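You operate a simulated robot arm through the tools that you are given. There is no shell and no other tool. Be economical: measure what you need, move in short steps, check, and stop when the job is done.

You run a simulated robot arm. Do the job below in one go: nothing can be reset, and whatever is moved stays where it is left.

## Task
Clear the clipped take, turn the orange gain down to 3, disarm the blue input and press REC.
Fine: REC comes last and stays running.

The check looks at the end state, three seconds after you hand in, the way a careful person would. Anything else that was tipped, shoved, dropped, spilled or broken makes it a failure.

## Robot
A 6-joint arm with a two-finger parallel gripper, fixed in place. Base frame: the origin is at the foot of the arm, x ahead of it, y to its left, z up. Lengths are in mm, angles in degrees, forces in N, time in s.
With the tool pointing down near the work surface it reaches from about 440 to 860 mm from the base axis. Its first joint turns from -115.0 to 115.0 degrees. Payload 4.2 kg.
The TCP is the grasp point between the finger pads, 23 mm short of the fingertips. In the tool frame z runs along the fingers and y along their closing line. Largest opening 94 mm; finger width 38, thickness 10; the body of the gripper, 54 by 96 mm, starts 39 mm behind the TCP.
Orientation is that of the tool frame in the base frame, as a unit quaternion [x, y, z, w]. With the fingers straight down and closing along the base's y, the tool's x points along the base's -x, its y along +y and its z along -z.

## Interface
- The arm moves only by the tool nudge_tool. Its argument "increments" is a list of rows, each an object of numbers (a shift or turn left out is 0, a gripper value left out holds the last): "tx", "ty", "tz": the shift along the base's x, y, z in mm; "wx", "wy", "wz": the turn, a rotation vector about the base's x, y, z in degrees. In form: [{"tx": .., "ty": .., "tz": .., "wx": .., "wy": .., "wz": ..}, ...]. A call has 1 to 12 rows; each row shifts and turns the commanded pose from where the row before left it. "grip" is the closure, from 0 (fully open) to 1 (shut), set as the call begins (left out, the last holds). A row lasts 0.2 s, in which the tool goes at most 50 mm and 8.6 degrees; a call with a longer step from one row to the next is refused whole, and so is a gripper value outside its range. A pose out of reach is approached as far as the arm can. The call stops where the force on the tool passes 40 N (or 10 N more than at its start, if that is more) or the arm is blocked; 0.2 s more then pass. The fingers move at their own pace (about 108 mm/s each) and stop on an object; they squeeze with about 34 N. The grip force told is the motor's: it shows also when the fingers shut on nothing. Time passes only in rows, and 0.2 s behind the last, so rows that do not move let the fingers close. It gives the time, the measured TCP pose, the force on the tool (base axes), the opening and the grip force at its end, in the units of the frame above (readings bear some noise).
- Cameras (640 x 400 px; columns grow to the right, rows downward): "scene" is fixed at [232.6, -640.8, 1152.3]; the picture's right is [0.87, -0.50, 0.00], its down [-0.20, -0.35, -0.92] and it looks along [0.45, 0.80, -0.40] (base axes); focal length 322 px, centre (320, 200). "wrist" rides on the gripper at [-39, 0, -44] in the tool frame; the picture's right is [0.00, -1.00, 0.00], its down [0.97, 0.00, -0.24] and it looks along [0.24, 0.00, 0.97] (tool axes); focal length 218 px, centre (320, 200). There is no depth. A picture from a camera that has moved, and an enlarged one, comes with that camera's place and axes in the base frame and with its lens. The place of the scene camera against the robot may be out by one fixed shift of up to 25 mm in any direction.
- grab_frame(camera): a new picture of that camera. No time passes.
- move_column(by): slides the trunk up (or, below 0, down) by that many mm; the arm rides with it, the base frame stays. It gives what a move gives, with no picture.
- zoom(camera, box): a new picture of the part [left, top, right, bottom] of that camera's present view, enlarged. No time passes.
- job_done(): hands the job in; it is judged then, once.

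Go step by step. Nothing tells you positions but the pictures and the camera data: compare them with the known pose of the tool, close in by small moves and look again before you grip or let go. The budget is 120 turns and 76 pictures, counting those below and the enlarged ones. Unless the task says otherwise, let go and move clear before handing in, and close with one line.

The tools are called by a JSON object that holds its "api" and its "payload". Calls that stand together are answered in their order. nudge_tool: Moves the arm, as the interface text tells. Its arguments: {"type":"object","properties":{"increments":{"type":"array","items":{"type":"object","properties":{"tx":{"type":"number"},"ty":{"type":"number"},"tz":{"type":"number"},"wx":{"type":"number"},"wy":{"type":"number"},"wz":{"type":"number"}}}},"grip":{"type":"number"}},"required":["increments"]} The other tools are called the same way: move_column (by) slides the trunk up or down; grab_frame (camera) takes a picture; zoom (camera, box) takes an enlarged picture of a part of a camera's view; job_done () hands the job in.

At the start:

```text
time: 0.0
eef_pos: [595.4, 97.6, 1100.4]
tool_rot: [0.0, 1.0, 0.0, 0.001]
contact_force: [-0.9, 0.5, -0.3]
finger_gap: 94.1
gripper_force: 0.0
trunk travel left (down, up): [-675.0, 315.0]
```

scene: 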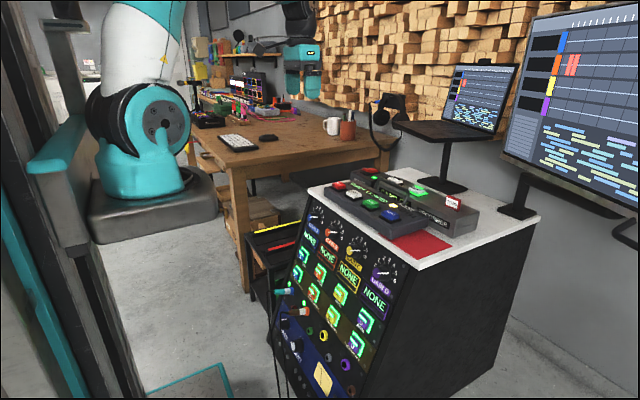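
wrist: 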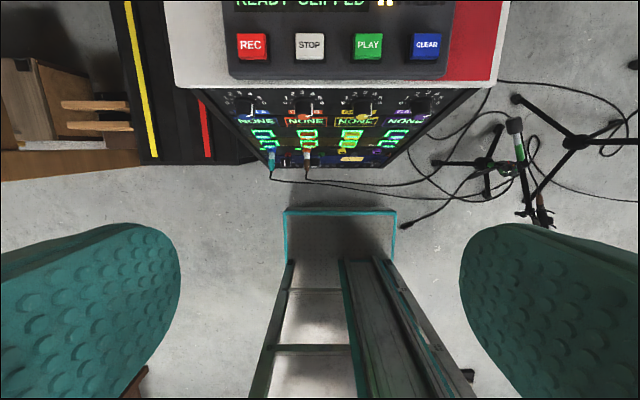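

I see a rack with a sloped front panel of knobs and lit buttons, and a transport box with REC/STOP/PLAY/CLEAR on its top. I'll look closer before moving.

{"api": "zoom", "payload": {"camera": "scene", "box": [260, 160, 480, 300]}}

{"api": "zoom", "payload": {"camera": "scene", "box": [250, 260, 410, 400]}}

{"api": "zoom", "payload": {"camera": "wrist", "box": [200, 0, 480, 180]}}

{"api": "zoom", "payload": {"camera": "scene", "box": [420, 0, 640, 220]}}

```text
2.86 times, centred on (370, 230) of scene
camera zoom: at [232.6, -640.8, 1152.3], right [0.87, -0.5, 0.0], down [-0.2, -0.35, -0.92], along [0.45, 0.8, -0.4], focal length 920 px, centre (177, 114)
```

zoom: 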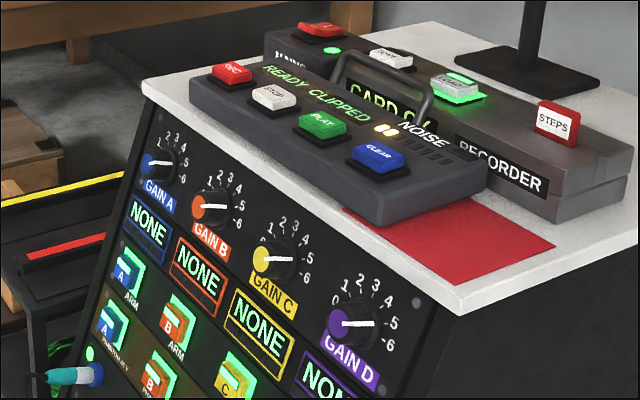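

```text
2.86 times, centred on (330, 330) of scene
camera zoom: at [232.6, -640.8, 1152.3], right [0.87, -0.5, 0.0], down [-0.2, -0.35, -0.92], along [0.45, 0.8, -0.4], focal length 920 px, centre (291, -171)
```

zoom: 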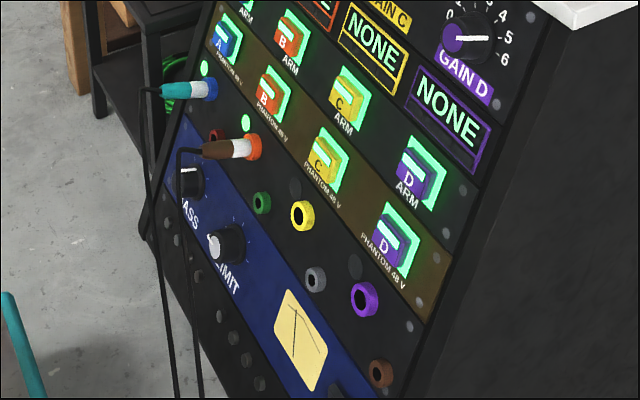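

```text
2.22 times, centred on (340, 90) of wrist
camera zoom: at [634.6, 97.6, 1144.0], right [0.0, -1.0, 0.0], down [-0.97, 0.0, 0.24], along [-0.24, 0.0, -0.97], focal length 485 px, centre (276, 444)
```

zoom: 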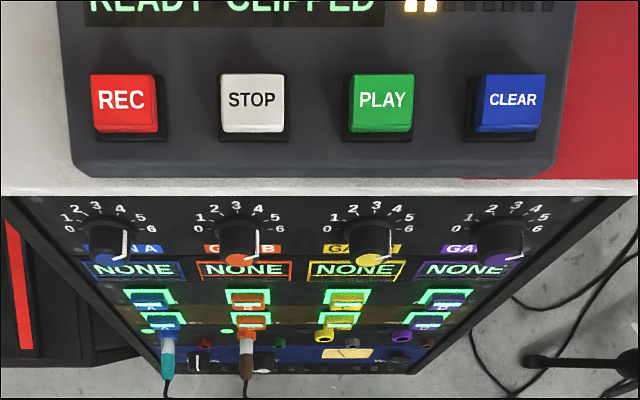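

```text
1.82 times, centred on (530, 110) of scene
camera zoom: at [232.6, -640.8, 1152.3], right [0.87, -0.5, 0.0], down [-0.2, -0.35, -0.92], along [0.45, 0.8, -0.4], focal length 585 px, centre (-62, 364)
```

zoom: 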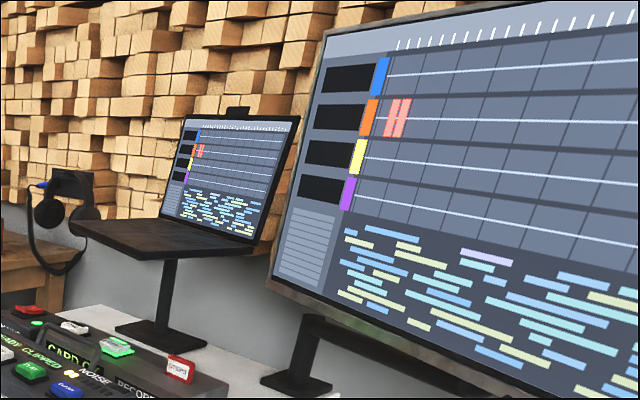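

The orange track carries the clipped take, and the front unit has the CLEAR and REC buttons. I'll back off and tilt the tool so the wrist camera faces the front panel.

{"api": "nudge_tool", "payload": {"increments": [{"tx": -10, "tz": -10, "wy": -8}, {"tx": -10, "tz": -10, "wy": -8}, {"tx": -10, "tz": -10, "wy": -8}, {"tx": -10, "tz": -10, "wy": -8}, {"tx": -10, "tz": -10, "wy": -8}]}}

{"api": "grab_frame", "payload": {"camera": "wrist"}}

```text
time: 1.2
eef_pos: [546.2, 98.6, 1049.6]
tool_rot: [0.0, 0.94, 0.0, 0.342]
contact_force: [-0.2, -0.7, -0.1]
finger_gap: 94.0
gripper_force: 0.0
trunk travel left (down, up): [-675.0, 315.0]
```

```text
69 pictures are left
camera wrist: at [546.6, 97.7, 1109.3], right [0.0, -1.0, 0.0], down [-0.9, 0.0, -0.44], along [0.44, 0.0, -0.9], focal length 218 px, centre (320, 200)
```

wrist: 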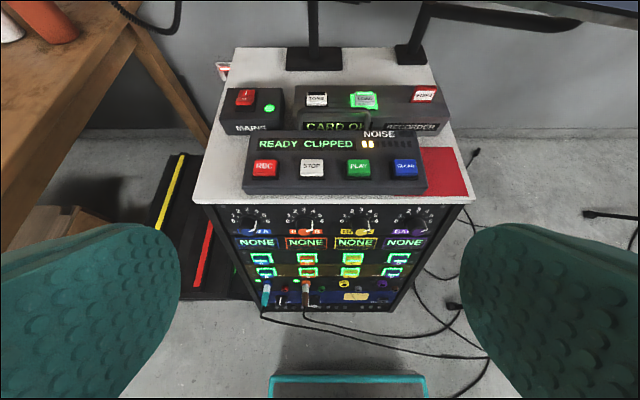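

The whole rack is in view now. I'll enlarge it to read the labels and indicators.

{"api": "zoom", "payload": {"camera": "wrist", "box": [210, 70, 480, 200]}}

{"api": "zoom", "payload": {"camera": "wrist", "box": [210, 195, 450, 315]}}

```text
2.37 times, centred on (345, 135) of wrist
camera zoom: at [546.6, 97.7, 1109.3], right [0.0, -1.0, 0.0], down [-0.9, 0.0, -0.44], along [0.44, 0.0, -0.9], focal length 517 px, centre (261, 354)
```

zoom: 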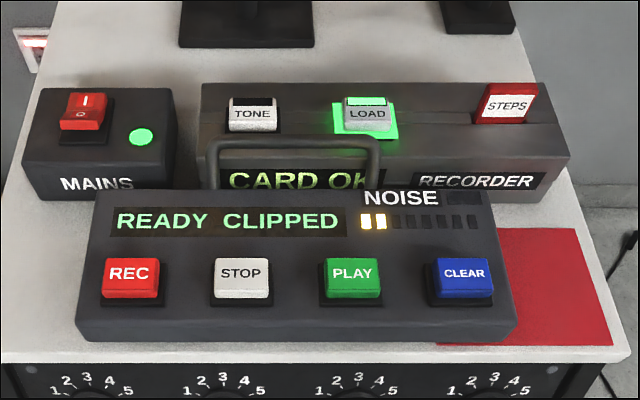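

```text
2.67 times, centred on (330, 255) of wrist
camera zoom: at [546.6, 97.7, 1109.3], right [0.0, -1.0, 0.0], down [-0.9, 0.0, -0.44], along [0.44, 0.0, -0.9], focal length 582 px, centre (293, 53)
```

zoom: 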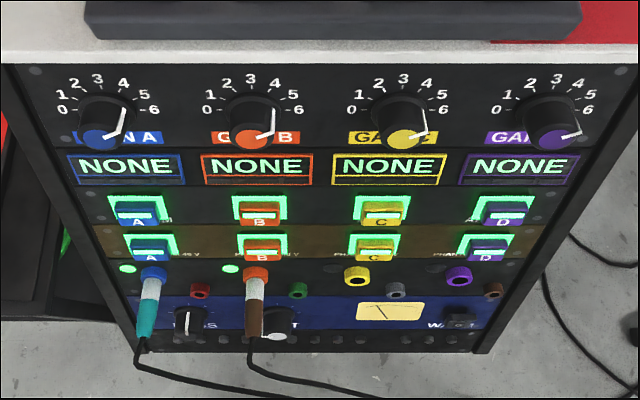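

Top buttons triangulate to about z=775, x=780 (REC at y=199, CLEAR at y=-59). Next I'll tilt further and come lower for a face-on view of the panel.

{"api": "nudge_tool", "payload": {"increments": [{"tx": -10, "tz": -40, "wy": -8}, {"tx": -10, "tz": -40, "wy": -8}, {"tx": -10, "tz": -40, "wy": -8}, {"tx": -10, "tz": -40, "wy": -8}, {"tz": -40}, {"tz": -40}]}}

{"api": "grab_frame", "payload": {"camera": "wrist"}}

{"api": "zoom", "payload": {"camera": "scene", "box": [400, 170, 480, 220]}}

```text
time: 2.6
eef_pos: [521.3, 114.7, 808.2]
tool_rot: [0.0, 0.808, 0.0, 0.589]
contact_force: [0.5, -0.2, 0.2]
finger_gap: 93.9
gripper_force: 0.1
out of reach, approached as far as the arm can: row 2, 3
trunk travel left (down, up): [-675.0, 315.0]
```

```text
66 pictures are left
camera wrist: at [491.8, 115.7, 858.4], right [0.0, -1.0, 0.0], down [-0.53, 0.0, -0.85], along [0.85, 0.0, -0.53], focal length 218 px, centre (320, 200)
```

wrist: 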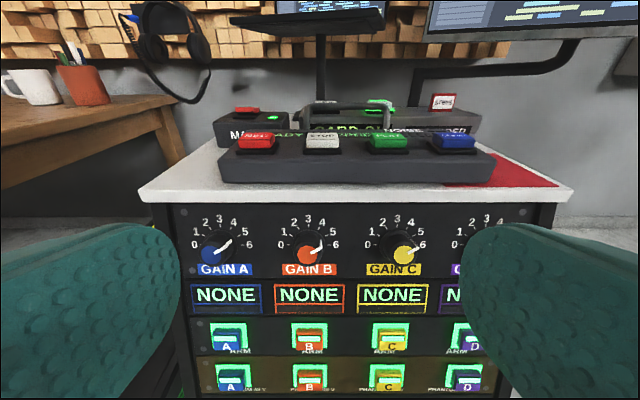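

```text
8.00 times, centred on (440, 195) of scene
camera zoom: at [232.6, -640.8, 1152.3], right [0.87, -0.5, 0.0], down [-0.2, -0.35, -0.92], along [0.45, 0.8, -0.4], focal length 2575 px, centre (-640, 240)
```

zoom: 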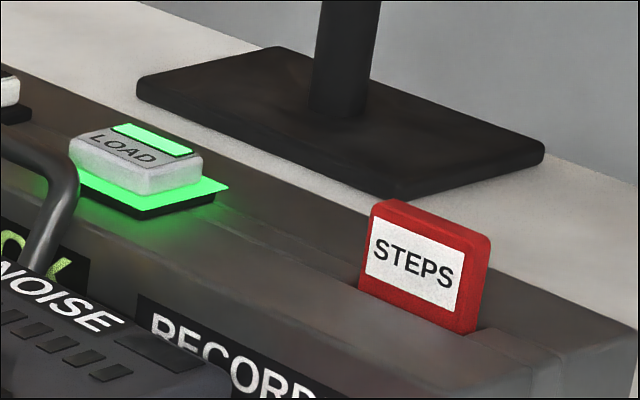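

STEPS is just a card inserted in the recorder. Now I'll enlarge the panel to measure the knob and ARM button.

{"api": "zoom", "payload": {"camera": "wrist", "box": [180, 200, 350, 300]}}

{"api": "zoom", "payload": {"camera": "wrist", "box": [180, 300, 350, 400]}}

```text
3.76 times, centred on (265, 250) of wrist
camera zoom: at [491.8, 115.7, 858.4], right [0.0, -1.0, 0.0], down [-0.53, 0.0, -0.85], along [0.85, 0.0, -0.53], focal length 822 px, centre (527, 12)
```

zoom: 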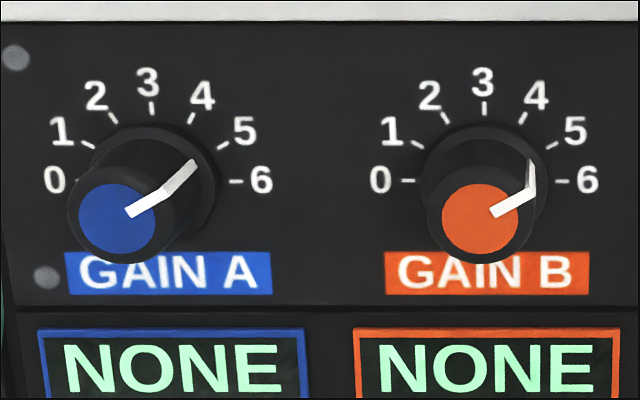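

```text
3.76 times, centred on (265, 350) of wrist
camera zoom: at [491.8, 115.7, 858.4], right [0.0, -1.0, 0.0], down [-0.53, 0.0, -0.85], along [0.85, 0.0, -0.53], focal length 822 px, centre (527, -365)
```

zoom: 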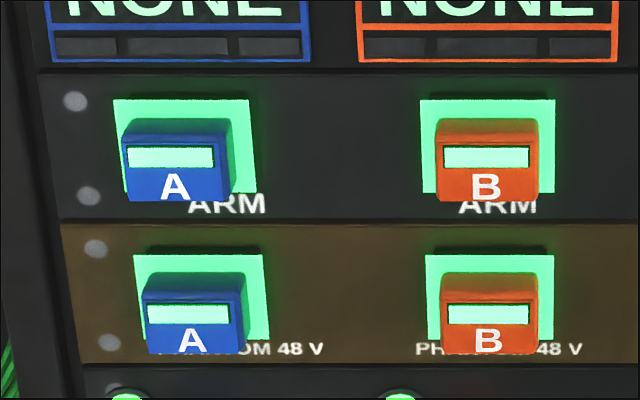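

Gain B's pointer sits at about 5, the scale is 30° per step, and the panel leans roughly 20° from vertical. I estimate the knob axis meets the panel near (721, 131, 641), so I'll move to a stand-off on that axis and check.

{"api": "nudge_tool", "payload": {"increments": [{"tx": 20, "ty": 5, "tz": -31, "wy": 2.2}, {"tx": 20, "ty": 4, "tz": -31}, {"tx": 20, "ty": 4, "tz": -31}, {"tx": 19, "ty": 4, "tz": -31}]}}

{"api": "grab_frame", "payload": {"camera": "wrist"}}

{"api": "grab_frame", "payload": {"camera": "scene"}}

```text
time: 3.6
eef_pos: [596.8, 132.8, 684.6]
tool_rot: [0.0, 0.82, 0.0, 0.572]
contact_force: [1.7, -1.1, 0.3]
finger_gap: 93.9
gripper_force: 0.0
trunk travel left (down, up): [-675.0, 315.0]
```

```text
62 pictures are left
camera wrist: at [569.6, 134.0, 735.9], right [0.0, -1.0, 0.0], down [-0.56, 0.0, -0.83], along [0.83, 0.0, -0.56], focal length 218 px, centre (320, 200)
```

wrist: 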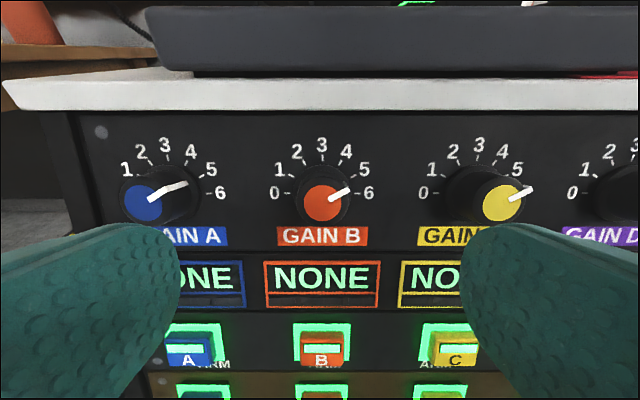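

```text
61 pictures are left
```

scene: 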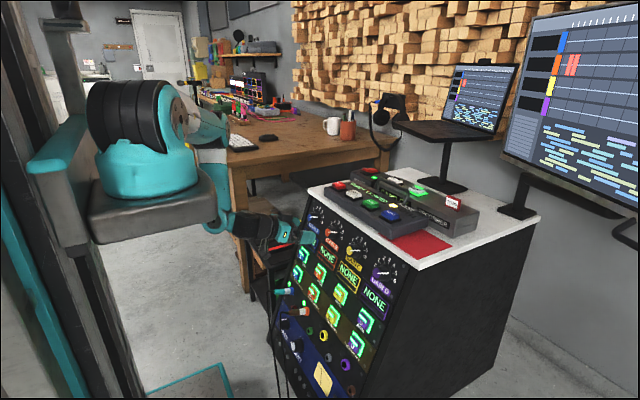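

The tool is lined up with knob B along the panel normal, about 135 mm out. I'll advance part way and check again.

{"api": "nudge_tool", "payload": {"increments": [{"tx": 18.8, "tz": -6.84}, {"tx": 18.8, "tz": -6.84}, {"tx": 18.8, "tz": -6.84}, {"tx": 14.1, "tz": -5.1}]}}

{"api": "grab_frame", "payload": {"camera": "wrist"}}

```text
time: 4.6
eef_pos: [670.0, 131.9, 657.9]
tool_rot: [0.001, 0.82, -0.001, 0.572]
contact_force: [-0.6, 0.8, 0.1]
finger_gap: 94.0
gripper_force: 0.1
trunk travel left (down, up): [-675.0, 315.0]
```

```text
60 pictures are left
camera wrist: at [643.1, 132.8, 709.5], right [0.0, -1.0, 0.0], down [-0.56, 0.0, -0.83], along [0.83, 0.0, -0.56], focal length 218 px, centre (320, 200)
```

wrist: 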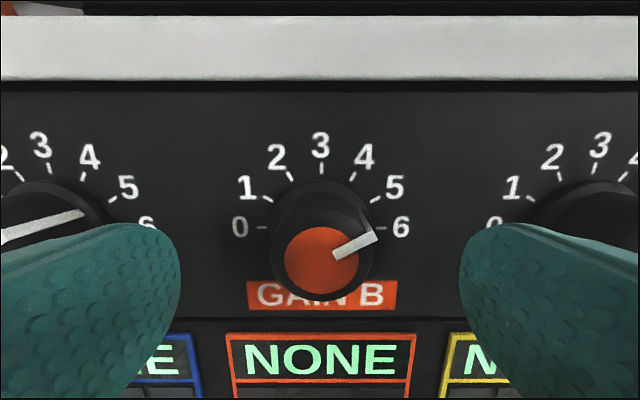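

The view matches: the knob is centred, about 32 mm tall, with the fingertips just at its face. I'll advance 26 mm and close on it.

{"api": "nudge_tool", "payload": {"increments": [{"tx": 12.2, "tz": -4.45}, {"tx": 12.2, "tz": -4.45}]}}

{"api": "nudge_tool", "payload": {"increments": [{}, {}, {}], "grip": 1}}

{"api": "grab_frame", "payload": {"camera": "wrist"}}

```text
time: 5.2
eef_pos: [695.0, 133.4, 648.6]
tool_rot: [0.0, 0.82, -0.001, 0.572]
contact_force: [0.4, 0.0, -0.8]
finger_gap: 94.1
gripper_force: 0.1
trunk travel left (down, up): [-675.0, 315.0]
```

```text
time: 6.0
eef_pos: [695.5, 131.7, 649.6]
tool_rot: [0.001, 0.82, -0.001, 0.572]
contact_force: [2.4, -0.9, -1.3]
finger_gap: 39.7
gripper_force: 45.1
trunk travel left (down, up): [-675.0, 315.0]
```

```text
59 pictures are left
camera wrist: at [667.0, 132.3, 700.5], right [0.0, -1.0, 0.0], down [-0.56, 0.0, -0.83], along [0.83, 0.0, -0.56], focal length 218 px, centre (320, 200)
```

wrist: 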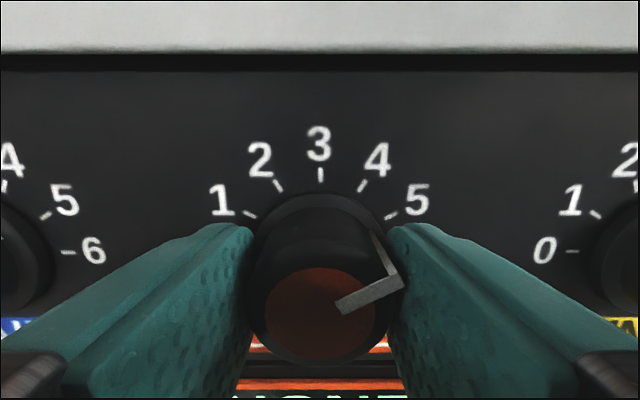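

The knob is held (40 mm across). I'll turn it counter-clockwise by 30° about the panel normal and check the pointer.

{"api": "nudge_tool", "payload": {"increments": [{"wx": -7.05, "wz": 2.565}, {"wx": -7.05, "wz": 2.565}, {"wx": -7.05, "wz": 2.565}, {"wx": -7.05, "wz": 2.565}]}}

{"api": "grab_frame", "payload": {"camera": "wrist"}}

{"api": "zoom", "payload": {"camera": "scene", "box": [280, 200, 380, 270]}}

```text
time: 7.0
eef_pos: [695.2, 132.8, 648.5]
tool_rot: [-0.212, 0.792, -0.152, 0.552]
contact_force: [15.6, -18.0, -5.5]
finger_gap: 39.7
gripper_force: 45.1
trunk travel left (down, up): [-675.0, 315.0]
```

```text
58 pictures are left
camera wrist: at [665.2, 152.4, 695.5], right [0.17, -0.86, 0.47], down [-0.52, -0.49, -0.7], along [0.84, -0.13, -0.53], focal length 218 px, centre (320, 200)
```

wrist: 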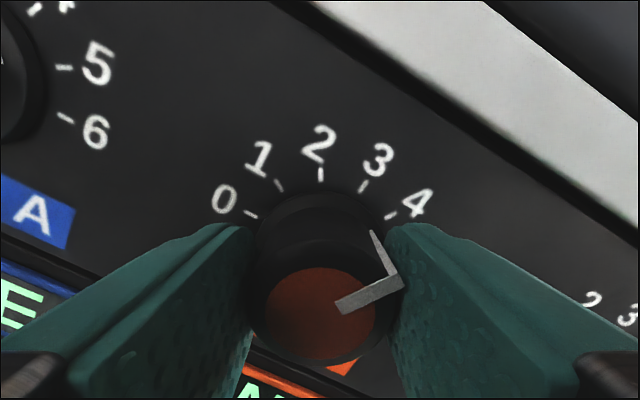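

```text
5.71 times, centred on (330, 235) of scene
camera zoom: at [232.6, -640.8, 1152.3], right [0.87, -0.5, 0.0], down [-0.2, -0.35, -0.92], along [0.45, 0.8, -0.4], focal length 1839 px, centre (263, 0)
```

zoom: 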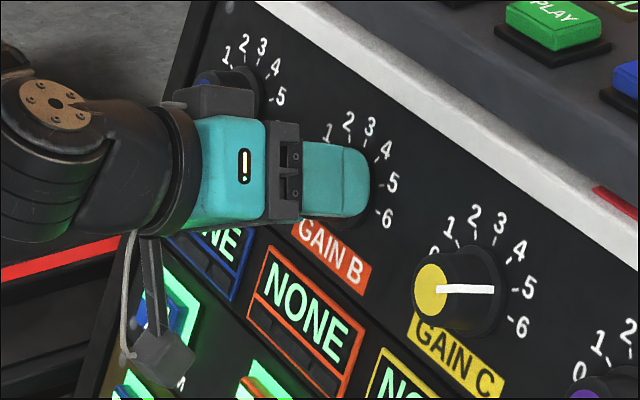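

The knob turns with the fingers without slip. I'll turn 30° more and look.

{"api": "nudge_tool", "payload": {"increments": [{"wx": -7.05, "wz": 2.565}, {"wx": -7.05, "wz": 2.565}, {"wx": -7.05, "wz": 2.565}, {"wx": -7.05, "wz": 2.565}, {}]}}

{"api": "grab_frame", "payload": {"camera": "wrist"}}

```text
time: 8.2
eef_pos: [693.6, 133.1, 649.3]
tool_rot: [-0.409, 0.711, -0.288, 0.494]
contact_force: [23.0, -22.2, -7.4]
finger_gap: 39.8
gripper_force: 45.3
trunk travel left (down, up): [-675.0, 315.0]
```

```text
56 pictures are left
camera wrist: at [660.1, 166.8, 682.2], right [0.3, -0.5, 0.81], down [-0.4, -0.84, -0.37], along [0.87, -0.21, -0.45], focal length 218 px, centre (320, 200)
```

wrist: 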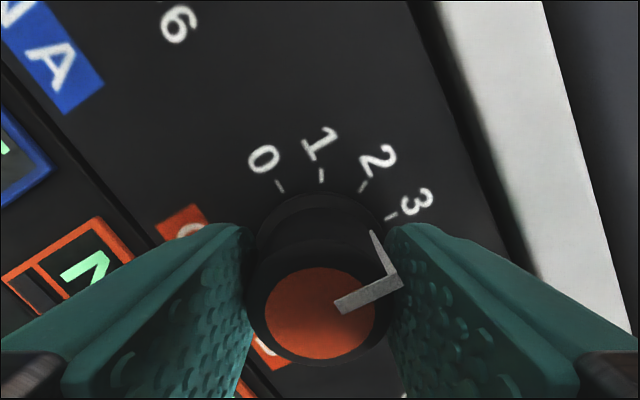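

By angle the pointer should be close to 3. I'll release, back off and view it squarely.

{"api": "nudge_tool", "payload": {"increments": [{}, {}, {}], "grip": 0}}

{"api": "nudge_tool", "payload": {"increments": [{"tx": -14.1, "tz": 5.13}, {"tx": -18.8, "tz": 6.84}, {"tx": -18.8, "tz": 6.84}, {"wx": 7.52, "wz": -2.74}, {"wx": 7.52, "wz": -2.74}, {"wx": 7.52, "wz": -2.74}, {"wx": 7.52, "wz": -2.74}, {"wx": 7.52, "wz": -2.74}, {"wx": 7.52, "wz": -2.74}, {"wx": 7.52, "wz": -2.74}, {"wx": 3.76, "wz": -1.37}]}}

{"api": "grab_frame", "payload": {"camera": "wrist"}}

```text
time: 9.0
eef_pos: [692.9, 134.2, 649.2]
tool_rot: [-0.408, 0.711, -0.287, 0.496]
contact_force: [0.2, 0.5, -0.3]
finger_gap: 94.2
gripper_force: 0.0
trunk travel left (down, up): [-675.0, 315.0]
```

```text
time: 11.4
eef_pos: [640.8, 135.1, 669.0]
tool_rot: [0.001, 0.821, 0.001, 0.572]
contact_force: [0.3, -0.5, 0.9]
finger_gap: 94.0
gripper_force: 0.1
trunk travel left (down, up): [-675.0, 315.0]
```

```text
55 pictures are left
camera wrist: at [614.6, 134.3, 720.4], right [0.0, -1.0, 0.0], down [-0.56, 0.0, -0.83], along [0.83, 0.0, -0.56], focal length 218 px, centre (320, 200)
```

wrist: 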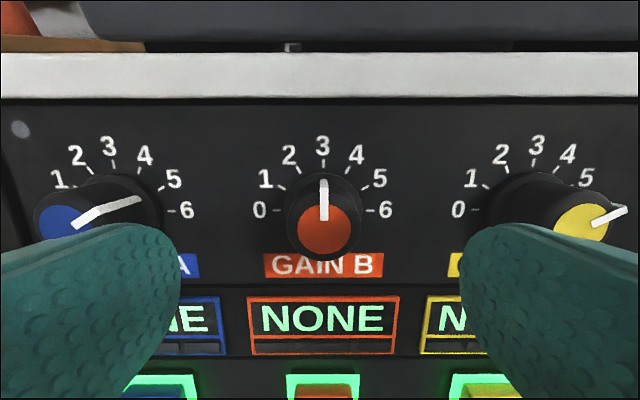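

The pointer looks straight up at 3. I'll enlarge to confirm.

{"api": "zoom", "payload": {"camera": "wrist", "box": [240, 125, 400, 225]}}

```text
4.00 times, centred on (320, 175) of wrist
camera zoom: at [614.6, 134.3, 720.4], right [0.0, -1.0, 0.0], down [-0.56, 0.0, -0.83], along [0.83, 0.0, -0.56], focal length 873 px, centre (320, 300)
```

zoom: 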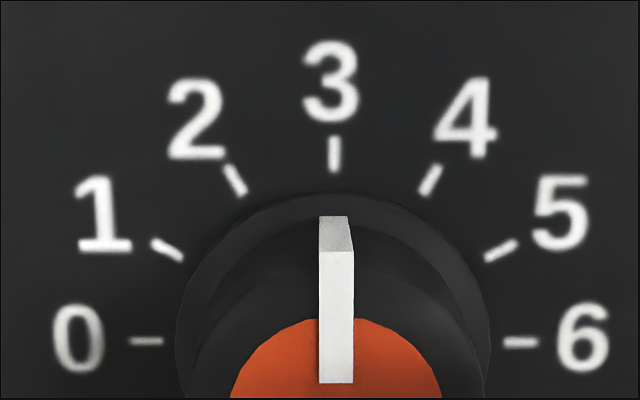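

Gain B reads 3. Next is the blue A ARM button, near (672, 259, 495) on the panel; I'll move to a stand-off in front of it with fingers closed.

{"api": "nudge_tool", "payload": {"increments": [{"tx": -21, "tz": -10}, {"tx": -21, "ty": 14, "tz": -30}, {"tx": -21, "ty": 30, "tz": -30}, {"ty": 40, "tz": -30}, {"ty": 40, "tz": -40}], "grip": 1}}

{"api": "grab_frame", "payload": {"camera": "wrist"}}

```text
refused: row 5 steps farther than a row can; nothing moved
```

```text
53 pictures are left
camera wrist: at [614.6, 134.3, 720.4], right [0.0, -1.0, 0.0], down [-0.56, 0.0, -0.83], along [0.83, 0.0, -0.56], focal length 218 px, centre (320, 200)
```

wrist: 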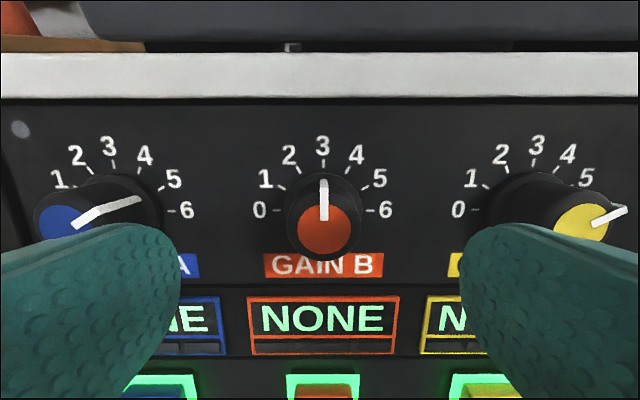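

That step was too long, so I'll split it into shorter rows.

{"api": "nudge_tool", "payload": {"increments": [{"tx": -21, "tz": -10}, {"tx": -21, "ty": 14, "tz": -30}, {"tx": -21, "ty": 25, "tz": -30}, {"ty": 30, "tz": -30}, {"ty": 30, "tz": -30}, {"ty": 25, "tz": -10}], "grip": 1}}

{"api": "grab_frame", "payload": {"camera": "wrist"}}

```text
time: 12.8
eef_pos: [577.8, 253.2, 535.6]
tool_rot: [-0.001, 0.822, -0.002, 0.57]
contact_force: [0.2, -0.5, -0.8]
finger_gap: 0.0
gripper_force: 34.3
out of reach, approached as far as the arm can: row 6
trunk travel left (down, up): [-675.0, 315.0]
```

```text
52 pictures are left
camera wrist: at [550.2, 253.0, 587.2], right [0.0, -1.0, 0.0], down [-0.56, 0.0, -0.83], along [0.83, 0.0, -0.56], focal length 218 px, centre (320, 200)
```

wrist: 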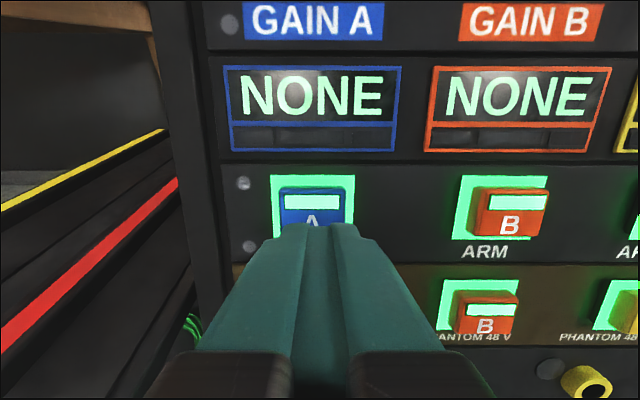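

The tool is nearly in line with ARM A, but at the edge of the arm's reach. I'll raise the arm and then lower the trunk by the same amount, keeping the place but gaining reach.

{"api": "nudge_tool", "payload": {"increments": [{"tz": 40}, {"tz": 40}, {"tz": 40}]}}

{"api": "move_column", "payload": {"by": -130}}

{"api": "grab_frame", "payload": {"camera": "wrist"}}

```text
time: 13.6
eef_pos: [580.0, 253.7, 655.0]
tool_rot: [0.001, 0.82, 0.0, 0.572]
contact_force: [0.4, -1.3, -0.2]
finger_gap: 0.0
gripper_force: 34.1
trunk travel left (down, up): [-675.0, 315.0]
```

```text
time: 15.2
eef_pos: [579.8, 253.3, 524.3]
tool_rot: [0.001, 0.82, 0.0, 0.572]
contact_force: [-0.8, 0.0, -0.2]
finger_gap: 0.0
gripper_force: 33.7
trunk travel left (down, up): [-545.0, 445.0]
```

```text
51 pictures are left
camera wrist: at [551.5, 253.4, 576.5], right [0.0, -1.0, 0.0], down [-0.56, 0.0, -0.83], along [0.83, 0.0, -0.56], focal length 218 px, centre (320, 200)
```

wrist: 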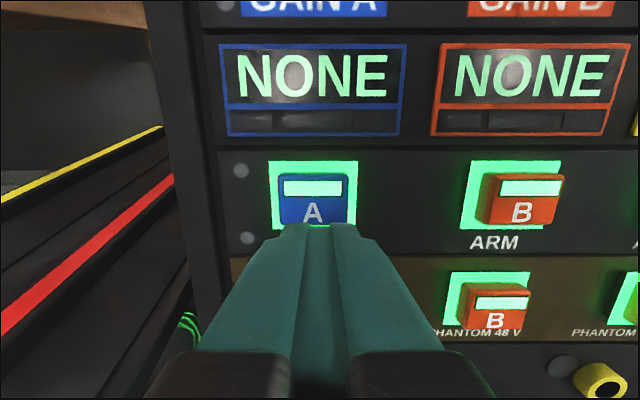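

ARM A sits straight ahead. I'll centre on it and come to a few millimetres from its face.

{"api": "nudge_tool", "payload": {"increments": [{"tx": 2.5, "ty": 4.5, "tz": 6.8}, {"tx": 16, "tz": -5.8}, {"tx": 16, "tz": -5.8}, {"tx": 14, "tz": -5.1}]}}

{"api": "grab_frame", "payload": {"camera": "wrist"}}

{"api": "zoom", "payload": {"camera": "scene", "box": [260, 220, 360, 300]}}

```text
time: 16.2
eef_pos: [627.4, 259.0, 515.7]
tool_rot: [0.0, 0.82, -0.001, 0.573]
contact_force: [-0.1, -0.4, -0.3]
finger_gap: 0.0
gripper_force: 33.6
trunk travel left (down, up): [-545.0, 445.0]
```

```text
50 pictures are left
camera wrist: at [600.6, 258.7, 567.4], right [0.0, -1.0, 0.0], down [-0.56, 0.0, -0.83], along [0.83, 0.0, -0.56], focal length 218 px, centre (320, 200)
```

wrist: 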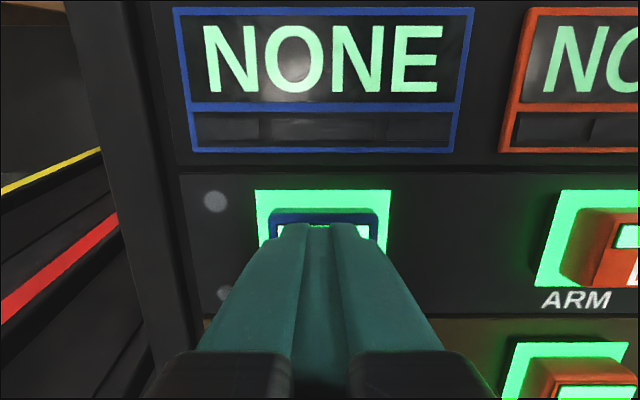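

```text
5.00 times, centred on (310, 260) of scene
camera zoom: at [232.6, -640.8, 1152.3], right [0.87, -0.5, 0.0], down [-0.2, -0.35, -0.92], along [0.45, 0.8, -0.4], focal length 1609 px, centre (370, -100)
```

zoom: 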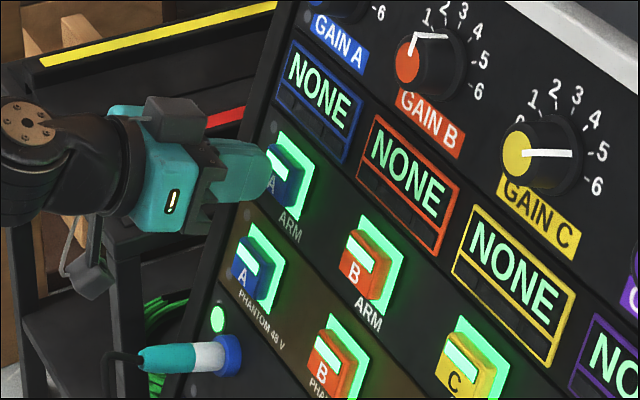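

The fingertips are just in front of ARM A's face. I'll press in small steps.

{"api": "nudge_tool", "payload": {"increments": [{"tx": 1.88, "tz": -0.68}, {"tx": 1.88, "tz": -0.68}, {"tx": 1.88, "tz": -0.68}]}}

{"api": "grab_frame", "payload": {"camera": "wrist"}}

```text
time: 17.0
eef_pos: [634.1, 257.6, 512.5]
tool_rot: [0.002, 0.82, -0.001, 0.572]
contact_force: [0.1, 0.1, -0.8]
finger_gap: 0.1
gripper_force: 34.1
trunk travel left (down, up): [-545.0, 445.0]
```

```text
48 pictures are left
camera wrist: at [605.7, 257.9, 564.5], right [0.0, -1.0, 0.0], down [-0.56, 0.0, -0.83], along [0.83, 0.0, -0.56], focal length 218 px, centre (320, 200)
```

wrist: 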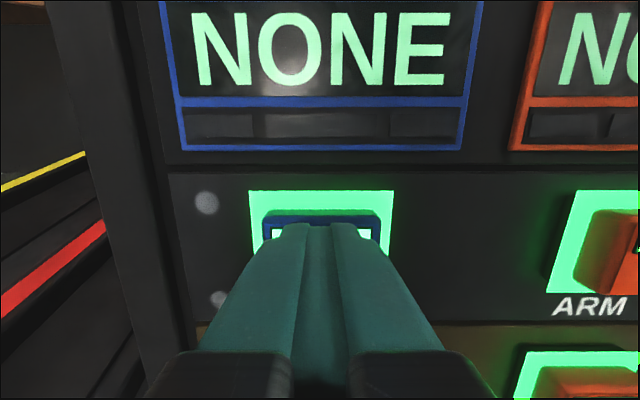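

No contact yet, so I'll continue in the same small steps.

{"api": "nudge_tool", "payload": {"increments": [{"tx": 1.88, "tz": -0.68}, {"tx": 1.88, "tz": -0.68}]}}

```text
time: 17.6
eef_pos: [636.6, 258.0, 512.0]
tool_rot: [0.001, 0.82, -0.001, 0.572]
contact_force: [-1.4, -0.8, 0.6]
finger_gap: 0.0
gripper_force: 33.9
trunk travel left (down, up): [-545.0, 445.0]
```

{"api": "nudge_tool", "payload": {"increments": [{"tx": 1.88, "tz": -0.68}]}}

{"api": "nudge_tool", "payload": {"increments": [{"tx": 1.88, "tz": -0.68}]}}

{"api": "zoom", "payload": {"camera": "wrist", "box": [220, 160, 420, 285]}}

```text
time: 18.0
eef_pos: [638.5, 258.6, 510.7]
tool_rot: [0.0, 0.82, 0.001, 0.572]
contact_force: [-1.8, -0.2, 2.3]
finger_gap: 0.0
gripper_force: 33.6
trunk travel left (down, up): [-545.0, 445.0]
```

```text
time: 18.4
eef_pos: [641.7, 259.4, 510.6]
tool_rot: [0.001, 0.82, -0.001, 0.573]
contact_force: [-4.2, 0.5, 2.9]
finger_gap: 0.0
gripper_force: 34.0
trunk travel left (down, up): [-545.0, 445.0]
```

```text
3.20 times, centred on (320, 222) of wrist
camera zoom: at [613.4, 258.4, 562.1], right [0.0, -1.0, 0.0], down [-0.56, 0.0, -0.83], along [0.83, 0.0, -0.56], focal length 698 px, centre (320, 128)
```

zoom: 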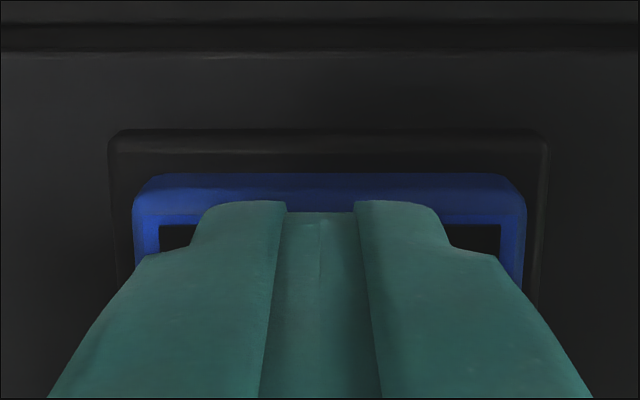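

ARM A's light went off with only a light press. I'll back away and check that it stays off.

{"api": "nudge_tool", "payload": {"increments": [{"tx": -9.4, "tz": 3.4}, {"tx": -18.8, "tz": 6.84}, {"tx": -18.8, "tz": 6.84}, {"tx": -18.8, "tz": 6.84}]}}

{"api": "grab_frame", "payload": {"camera": "wrist"}}

{"api": "grab_frame", "payload": {"camera": "scene"}}

```text
time: 19.4
eef_pos: [573.4, 255.3, 535.1]
tool_rot: [0.001, 0.82, -0.001, 0.572]
contact_force: [-0.7, -0.4, -0.4]
finger_gap: 0.3
gripper_force: 33.5
trunk travel left (down, up): [-545.0, 445.0]
```

```text
46 pictures are left
camera wrist: at [547.1, 256.3, 586.6], right [0.0, -1.0, 0.0], down [-0.56, 0.0, -0.83], along [0.83, 0.0, -0.56], focal length 218 px, centre (320, 200)
```

wrist: 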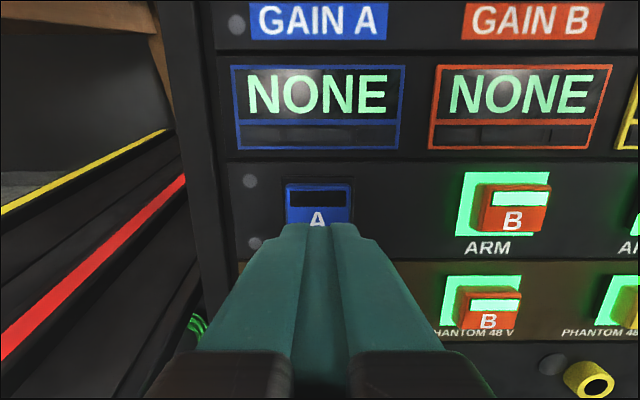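

```text
45 pictures are left
```

scene: 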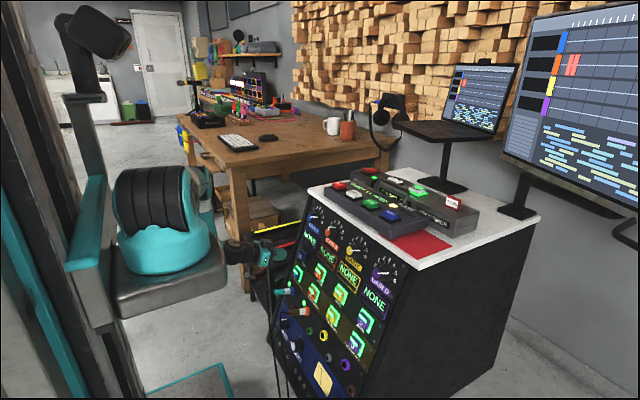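

ARM A stays off and everything else is unchanged. Now I'll raise the trunk back and lift the arm clear, turning the tool down for the top buttons.

{"api": "nudge_tool", "payload": {"increments": [{"tx": -20}, {"tx": -10}]}}

{"api": "move_column", "payload": {"by": 130}}

{"api": "nudge_tool", "payload": {"increments": [{"ty": -20, "tz": 40}, {"ty": -20, "tz": 40}, {"ty": -20, "tz": 40}, {"ty": -20, "tz": 40, "wy": 8}, {"ty": -20, "tz": 40, "wy": 8}, {"ty": -20, "tz": 40, "wy": 8}, {"ty": -20, "tz": 40, "wy": 8}, {"ty": -20, "tz": 30, "wy": 8}]}}

```text
time: 20.0
eef_pos: [545.5, 258.2, 535.2]
tool_rot: [0.0, 0.82, 0.001, 0.572]
contact_force: [0.6, -1.1, 0.6]
finger_gap: 0.0
gripper_force: 34.0
trunk travel left (down, up): [-545.0, 445.0]
```

```text
time: 21.6
eef_pos: [545.5, 256.4, 666.5]
tool_rot: [0.001, 0.821, 0.0, 0.572]
contact_force: [0.3, 0.3, -0.4]
finger_gap: 0.0
gripper_force: 34.3
trunk travel left (down, up): [-675.0, 315.0]
```

```text
time: 23.4
eef_pos: [544.9, 98.0, 977.5]
tool_rot: [0.0, 0.967, -0.001, 0.256]
contact_force: [-0.7, -0.2, -0.5]
finger_gap: 0.2
gripper_force: 33.8
trunk travel left (down, up): [-675.0, 315.0]
```

{"api": "nudge_tool", "payload": {"increments": [{"tx": 30, "ty": -20, "wy": 7.5}, {"tx": 30, "ty": -20, "wy": 7.5}, {"tx": 30, "ty": -20, "wy": 7.5}, {"tx": 30, "ty": -20, "wy": 7.2}, {"tx": 40, "ty": -25}, {"tx": 40, "ty": -27, "tz": -10}, {"tx": 35, "ty": -25, "tz": -20}]}}

{"api": "grab_frame", "payload": {"camera": "wrist"}}

{"api": "grab_frame", "payload": {"camera": "scene"}}

```text
time: 25.0
eef_pos: [780.2, -60.8, 946.7]
tool_rot: [-0.001, 1.0, 0.0, 0.001]
contact_force: [-0.6, 0.0, 1.1]
finger_gap: 0.0
gripper_force: 34.0
trunk travel left (down, up): [-675.0, 315.0]
```

```text
44 pictures are left
camera wrist: at [819.0, -60.6, 991.7], right [0.0, -1.0, 0.0], down [-0.97, 0.0, 0.24], along [-0.24, 0.0, -0.97], focal length 218 px, centre (320, 200)
```

wrist: 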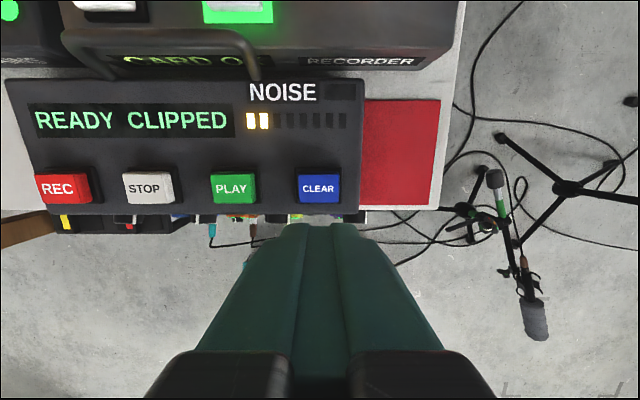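

```text
43 pictures are left
```

scene: 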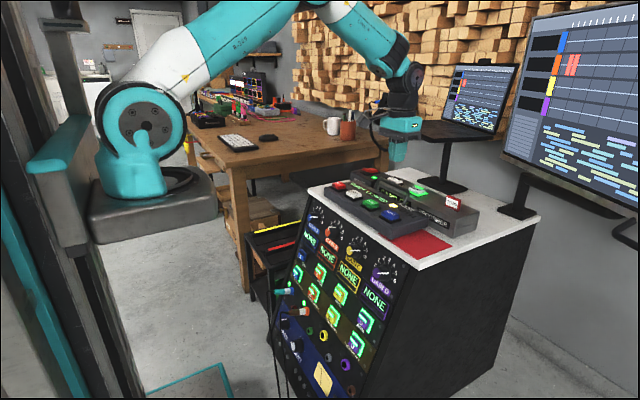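

CLEAR lies straight below, at about (778, -60, 775). I'll descend to just above it.

{"api": "nudge_tool", "payload": {"increments": [{"tx": -2, "tz": -45}, {"tz": -45}, {"tz": -35}, {"tz": -14}]}}

{"api": "grab_frame", "payload": {"camera": "wrist"}}

{"api": "zoom", "payload": {"camera": "scene", "box": [320, 120, 480, 220]}}

```text
time: 26.0
eef_pos: [776.3, -62.0, 808.6]
tool_rot: [0.001, 1.0, 0.001, 0.0]
contact_force: [-0.1, 0.6, 0.1]
finger_gap: 0.0
gripper_force: 34.6
trunk travel left (down, up): [-675.0, 315.0]
```

```text
42 pictures are left
camera wrist: at [815.2, -61.3, 852.1], right [0.0, -1.0, 0.0], down [-0.97, 0.0, 0.24], along [-0.24, 0.0, -0.97], focal length 218 px, centre (320, 200)
```

wrist: 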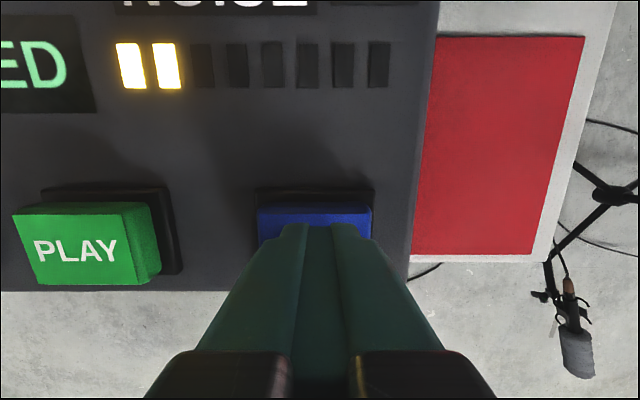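

```text
4.00 times, centred on (400, 170) of scene
camera zoom: at [232.6, -640.8, 1152.3], right [0.87, -0.5, 0.0], down [-0.2, -0.35, -0.92], along [0.45, 0.8, -0.4], focal length 1288 px, centre (0, 320)
```

zoom: 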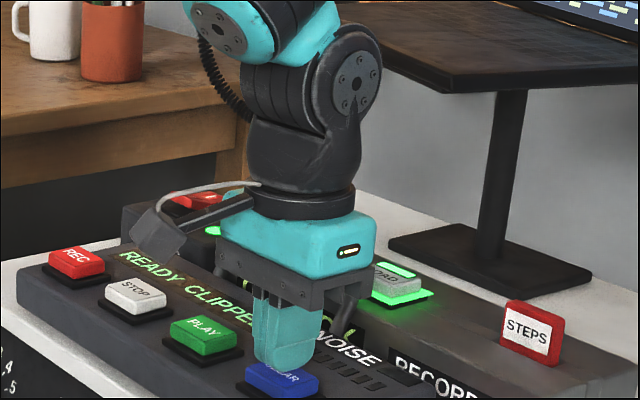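

The fingers are over CLEAR with roughly 10 mm to go. I'll press down in small steps.

{"api": "nudge_tool", "payload": {"increments": [{"tz": -3}, {"tz": -3}, {"tz": -2}]}}

{"api": "nudge_tool", "payload": {"increments": [{"tz": -2}, {"tz": -1}]}}

{"api": "nudge_tool", "payload": {"increments": [{"tz": -2}]}}

{"api": "zoom", "payload": {"camera": "scene", "box": [320, 120, 480, 220]}}

```text
time: 26.8
eef_pos: [778.3, -61.4, 800.0]
tool_rot: [0.001, 1.0, 0.0, 0.001]
contact_force: [-1.1, 0.0, 0.9]
finger_gap: 0.0
gripper_force: 33.6
trunk travel left (down, up): [-675.0, 315.0]
```

```text
time: 27.4
eef_pos: [777.9, -61.6, 795.7]
tool_rot: [0.001, 1.0, 0.0, 0.001]
contact_force: [-1.2, 0.6, 4.7]
finger_gap: 0.0
gripper_force: 33.6
trunk travel left (down, up): [-675.0, 315.0]
```

```text
time: 27.8
eef_pos: [777.7, -60.7, 796.0]
tool_rot: [0.001, 1.0, 0.0, 0.002]
contact_force: [-5.8, -1.7, 12.5]
finger_gap: 0.0
gripper_force: 34.2
trunk travel left (down, up): [-675.0, 315.0]
```

```text
4.00 times, centred on (400, 170) of scene
camera zoom: at [232.6, -640.8, 1152.3], right [0.87, -0.5, 0.0], down [-0.2, -0.35, -0.92], along [0.45, 0.8, -0.4], focal length 1288 px, centre (0, 320)
```

zoom: 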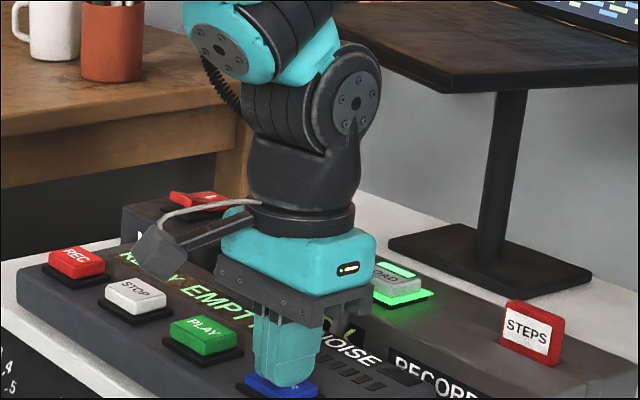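

The display now reads READY EMPTY, so the clipped take is cleared. I'll lift off and check everything before REC.

{"api": "nudge_tool", "payload": {"increments": [{"tz": 20}, {"tz": 40}, {"tz": 40}, {"tz": 30}, {"ty": 45}, {"ty": 45}, {"ty": 45}, {"ty": 45}, {"ty": 45}, {"ty": 35}]}}

{"api": "grab_frame", "payload": {"camera": "wrist"}}

{"api": "grab_frame", "payload": {"camera": "scene"}}

{"api": "zoom", "payload": {"camera": "scene", "box": [260, 160, 480, 300]}}

```text
time: 30.0
eef_pos: [780.4, 201.3, 923.8]
tool_rot: [0.001, 1.0, 0.0, 0.001]
contact_force: [0.2, -0.3, 0.1]
finger_gap: 0.0
gripper_force: 34.5
trunk travel left (down, up): [-675.0, 315.0]
```

```text
39 pictures are left
camera wrist: at [819.7, 201.0, 968.0], right [0.0, -1.0, 0.0], down [-0.97, 0.0, 0.24], along [-0.24, 0.0, -0.97], focal length 218 px, centre (320, 200)
```

wrist: 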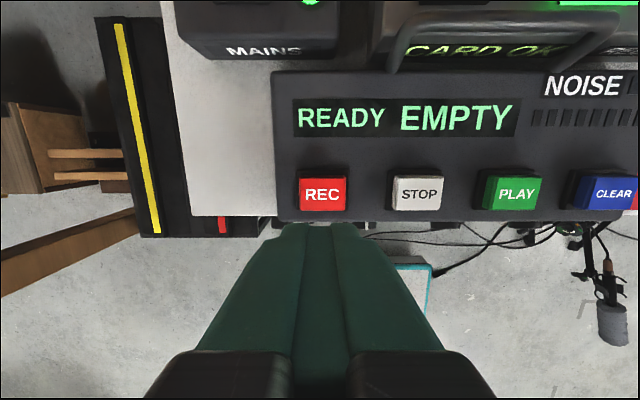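

```text
38 pictures are left
```

scene: 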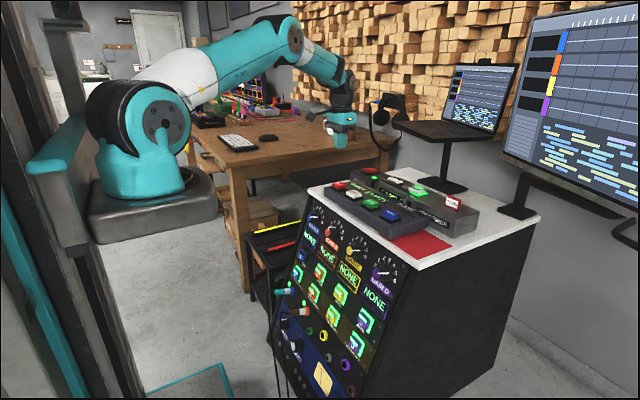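

```text
2.86 times, centred on (370, 230) of scene
camera zoom: at [232.6, -640.8, 1152.3], right [0.87, -0.5, 0.0], down [-0.2, -0.35, -0.92], along [0.45, 0.8, -0.4], focal length 920 px, centre (177, 114)
```

zoom: 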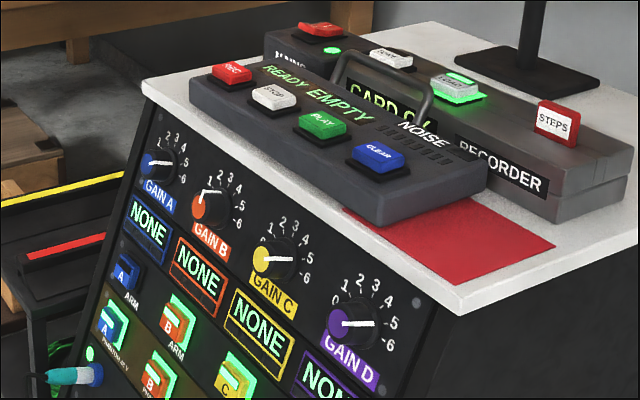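

All is as wanted: gain B at 3, ARM A off, take EMPTY. REC lies below at about (778, 199, 775), so I'll descend to just above it.

{"api": "nudge_tool", "payload": {"increments": [{"tx": -2, "ty": -2, "tz": -45}, {"tz": -45}, {"tz": -29}]}}

{"api": "grab_frame", "payload": {"camera": "wrist"}}

```text
time: 30.8
eef_pos: [775.7, 198.6, 804.3]
tool_rot: [0.0, 1.0, 0.001, 0.001]
contact_force: [-0.6, -0.2, 0.6]
finger_gap: 0.0
gripper_force: 34.3
trunk travel left (down, up): [-675.0, 315.0]
```

```text
36 pictures are left
camera wrist: at [815.7, 198.3, 848.3], right [0.0, -1.0, 0.0], down [-0.97, 0.0, 0.24], along [-0.24, 0.0, -0.97], focal length 218 px, centre (320, 200)
```

wrist: 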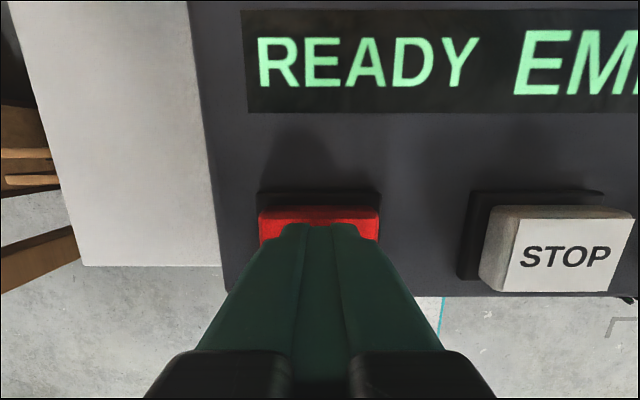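

The fingers are over REC. I'll press it gently, the same way as CLEAR.

{"api": "nudge_tool", "payload": {"increments": [{"tz": -3}, {"tz": -2}]}}

{"api": "nudge_tool", "payload": {"increments": [{"tz": -2}, {"tz": -2}]}}

{"api": "grab_frame", "payload": {"camera": "wrist"}}

```text
time: 31.4
eef_pos: [776.3, 196.6, 800.0]
tool_rot: [0.001, 1.0, 0.0, 0.001]
contact_force: [1.0, -0.5, 2.2]
finger_gap: 0.1
gripper_force: 33.8
trunk travel left (down, up): [-675.0, 315.0]
```

```text
time: 32.0
eef_pos: [776.3, 198.8, 796.2]
tool_rot: [0.002, 1.0, 0.0, 0.001]
contact_force: [-1.6, -2.2, 8.0]
finger_gap: 0.0
gripper_force: 34.2
trunk travel left (down, up): [-675.0, 315.0]
```

```text
35 pictures are left
camera wrist: at [815.2, 197.7, 840.3], right [0.0, -1.0, 0.0], down [-0.97, 0.0, 0.24], along [-0.24, 0.0, -0.97], focal length 218 px, centre (320, 200)
```

wrist: 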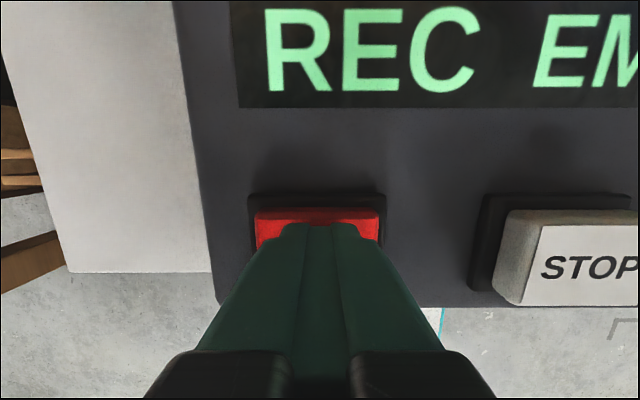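

The display says REC. I'll lift clear and confirm it keeps running.

{"api": "nudge_tool", "payload": {"increments": [{"tz": 15}, {"tz": 35}, {"tz": 40}, {"tz": 40}, {}, {}, {}]}}

{"api": "grab_frame", "payload": {"camera": "wrist"}}

{"api": "grab_frame", "payload": {"camera": "scene"}}

{"api": "zoom", "payload": {"camera": "scene", "box": [260, 160, 480, 300]}}

```text
time: 33.6
eef_pos: [776.8, 197.5, 925.8]
tool_rot: [0.001, 1.0, -0.001, 0.0]
contact_force: [-0.2, 0.0, 0.5]
finger_gap: 0.0
gripper_force: 34.3
trunk travel left (down, up): [-675.0, 315.0]
```

```text
34 pictures are left
camera wrist: at [816.1, 198.0, 969.7], right [0.0, -1.0, 0.0], down [-0.97, 0.0, 0.24], along [-0.24, 0.0, -0.97], focal length 218 px, centre (320, 200)
```

wrist: 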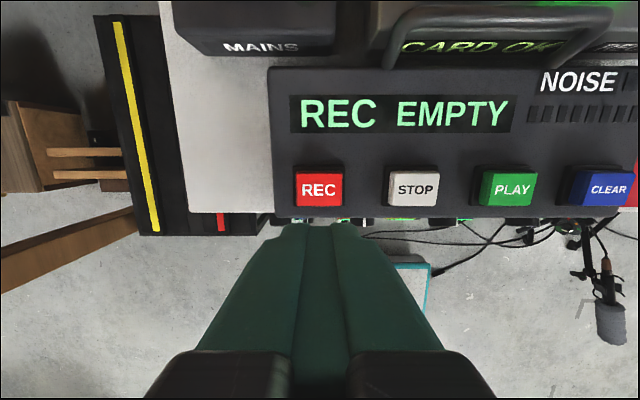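

```text
33 pictures are left
```

scene: 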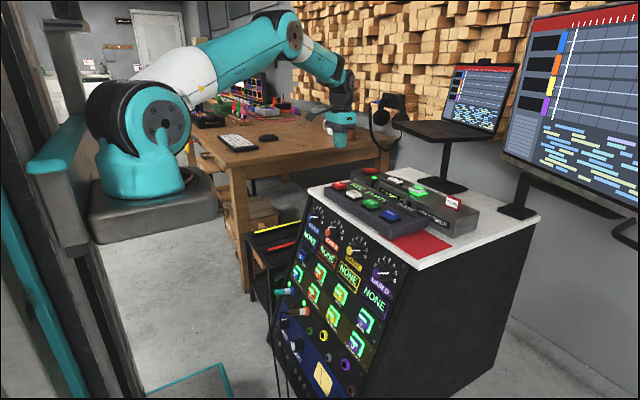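

```text
2.86 times, centred on (370, 230) of scene
camera zoom: at [232.6, -640.8, 1152.3], right [0.87, -0.5, 0.0], down [-0.2, -0.35, -0.92], along [0.45, 0.8, -0.4], focal length 920 px, centre (177, 114)
```

zoom: 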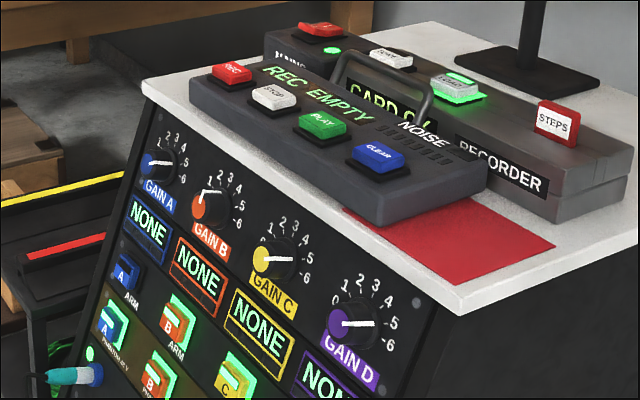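

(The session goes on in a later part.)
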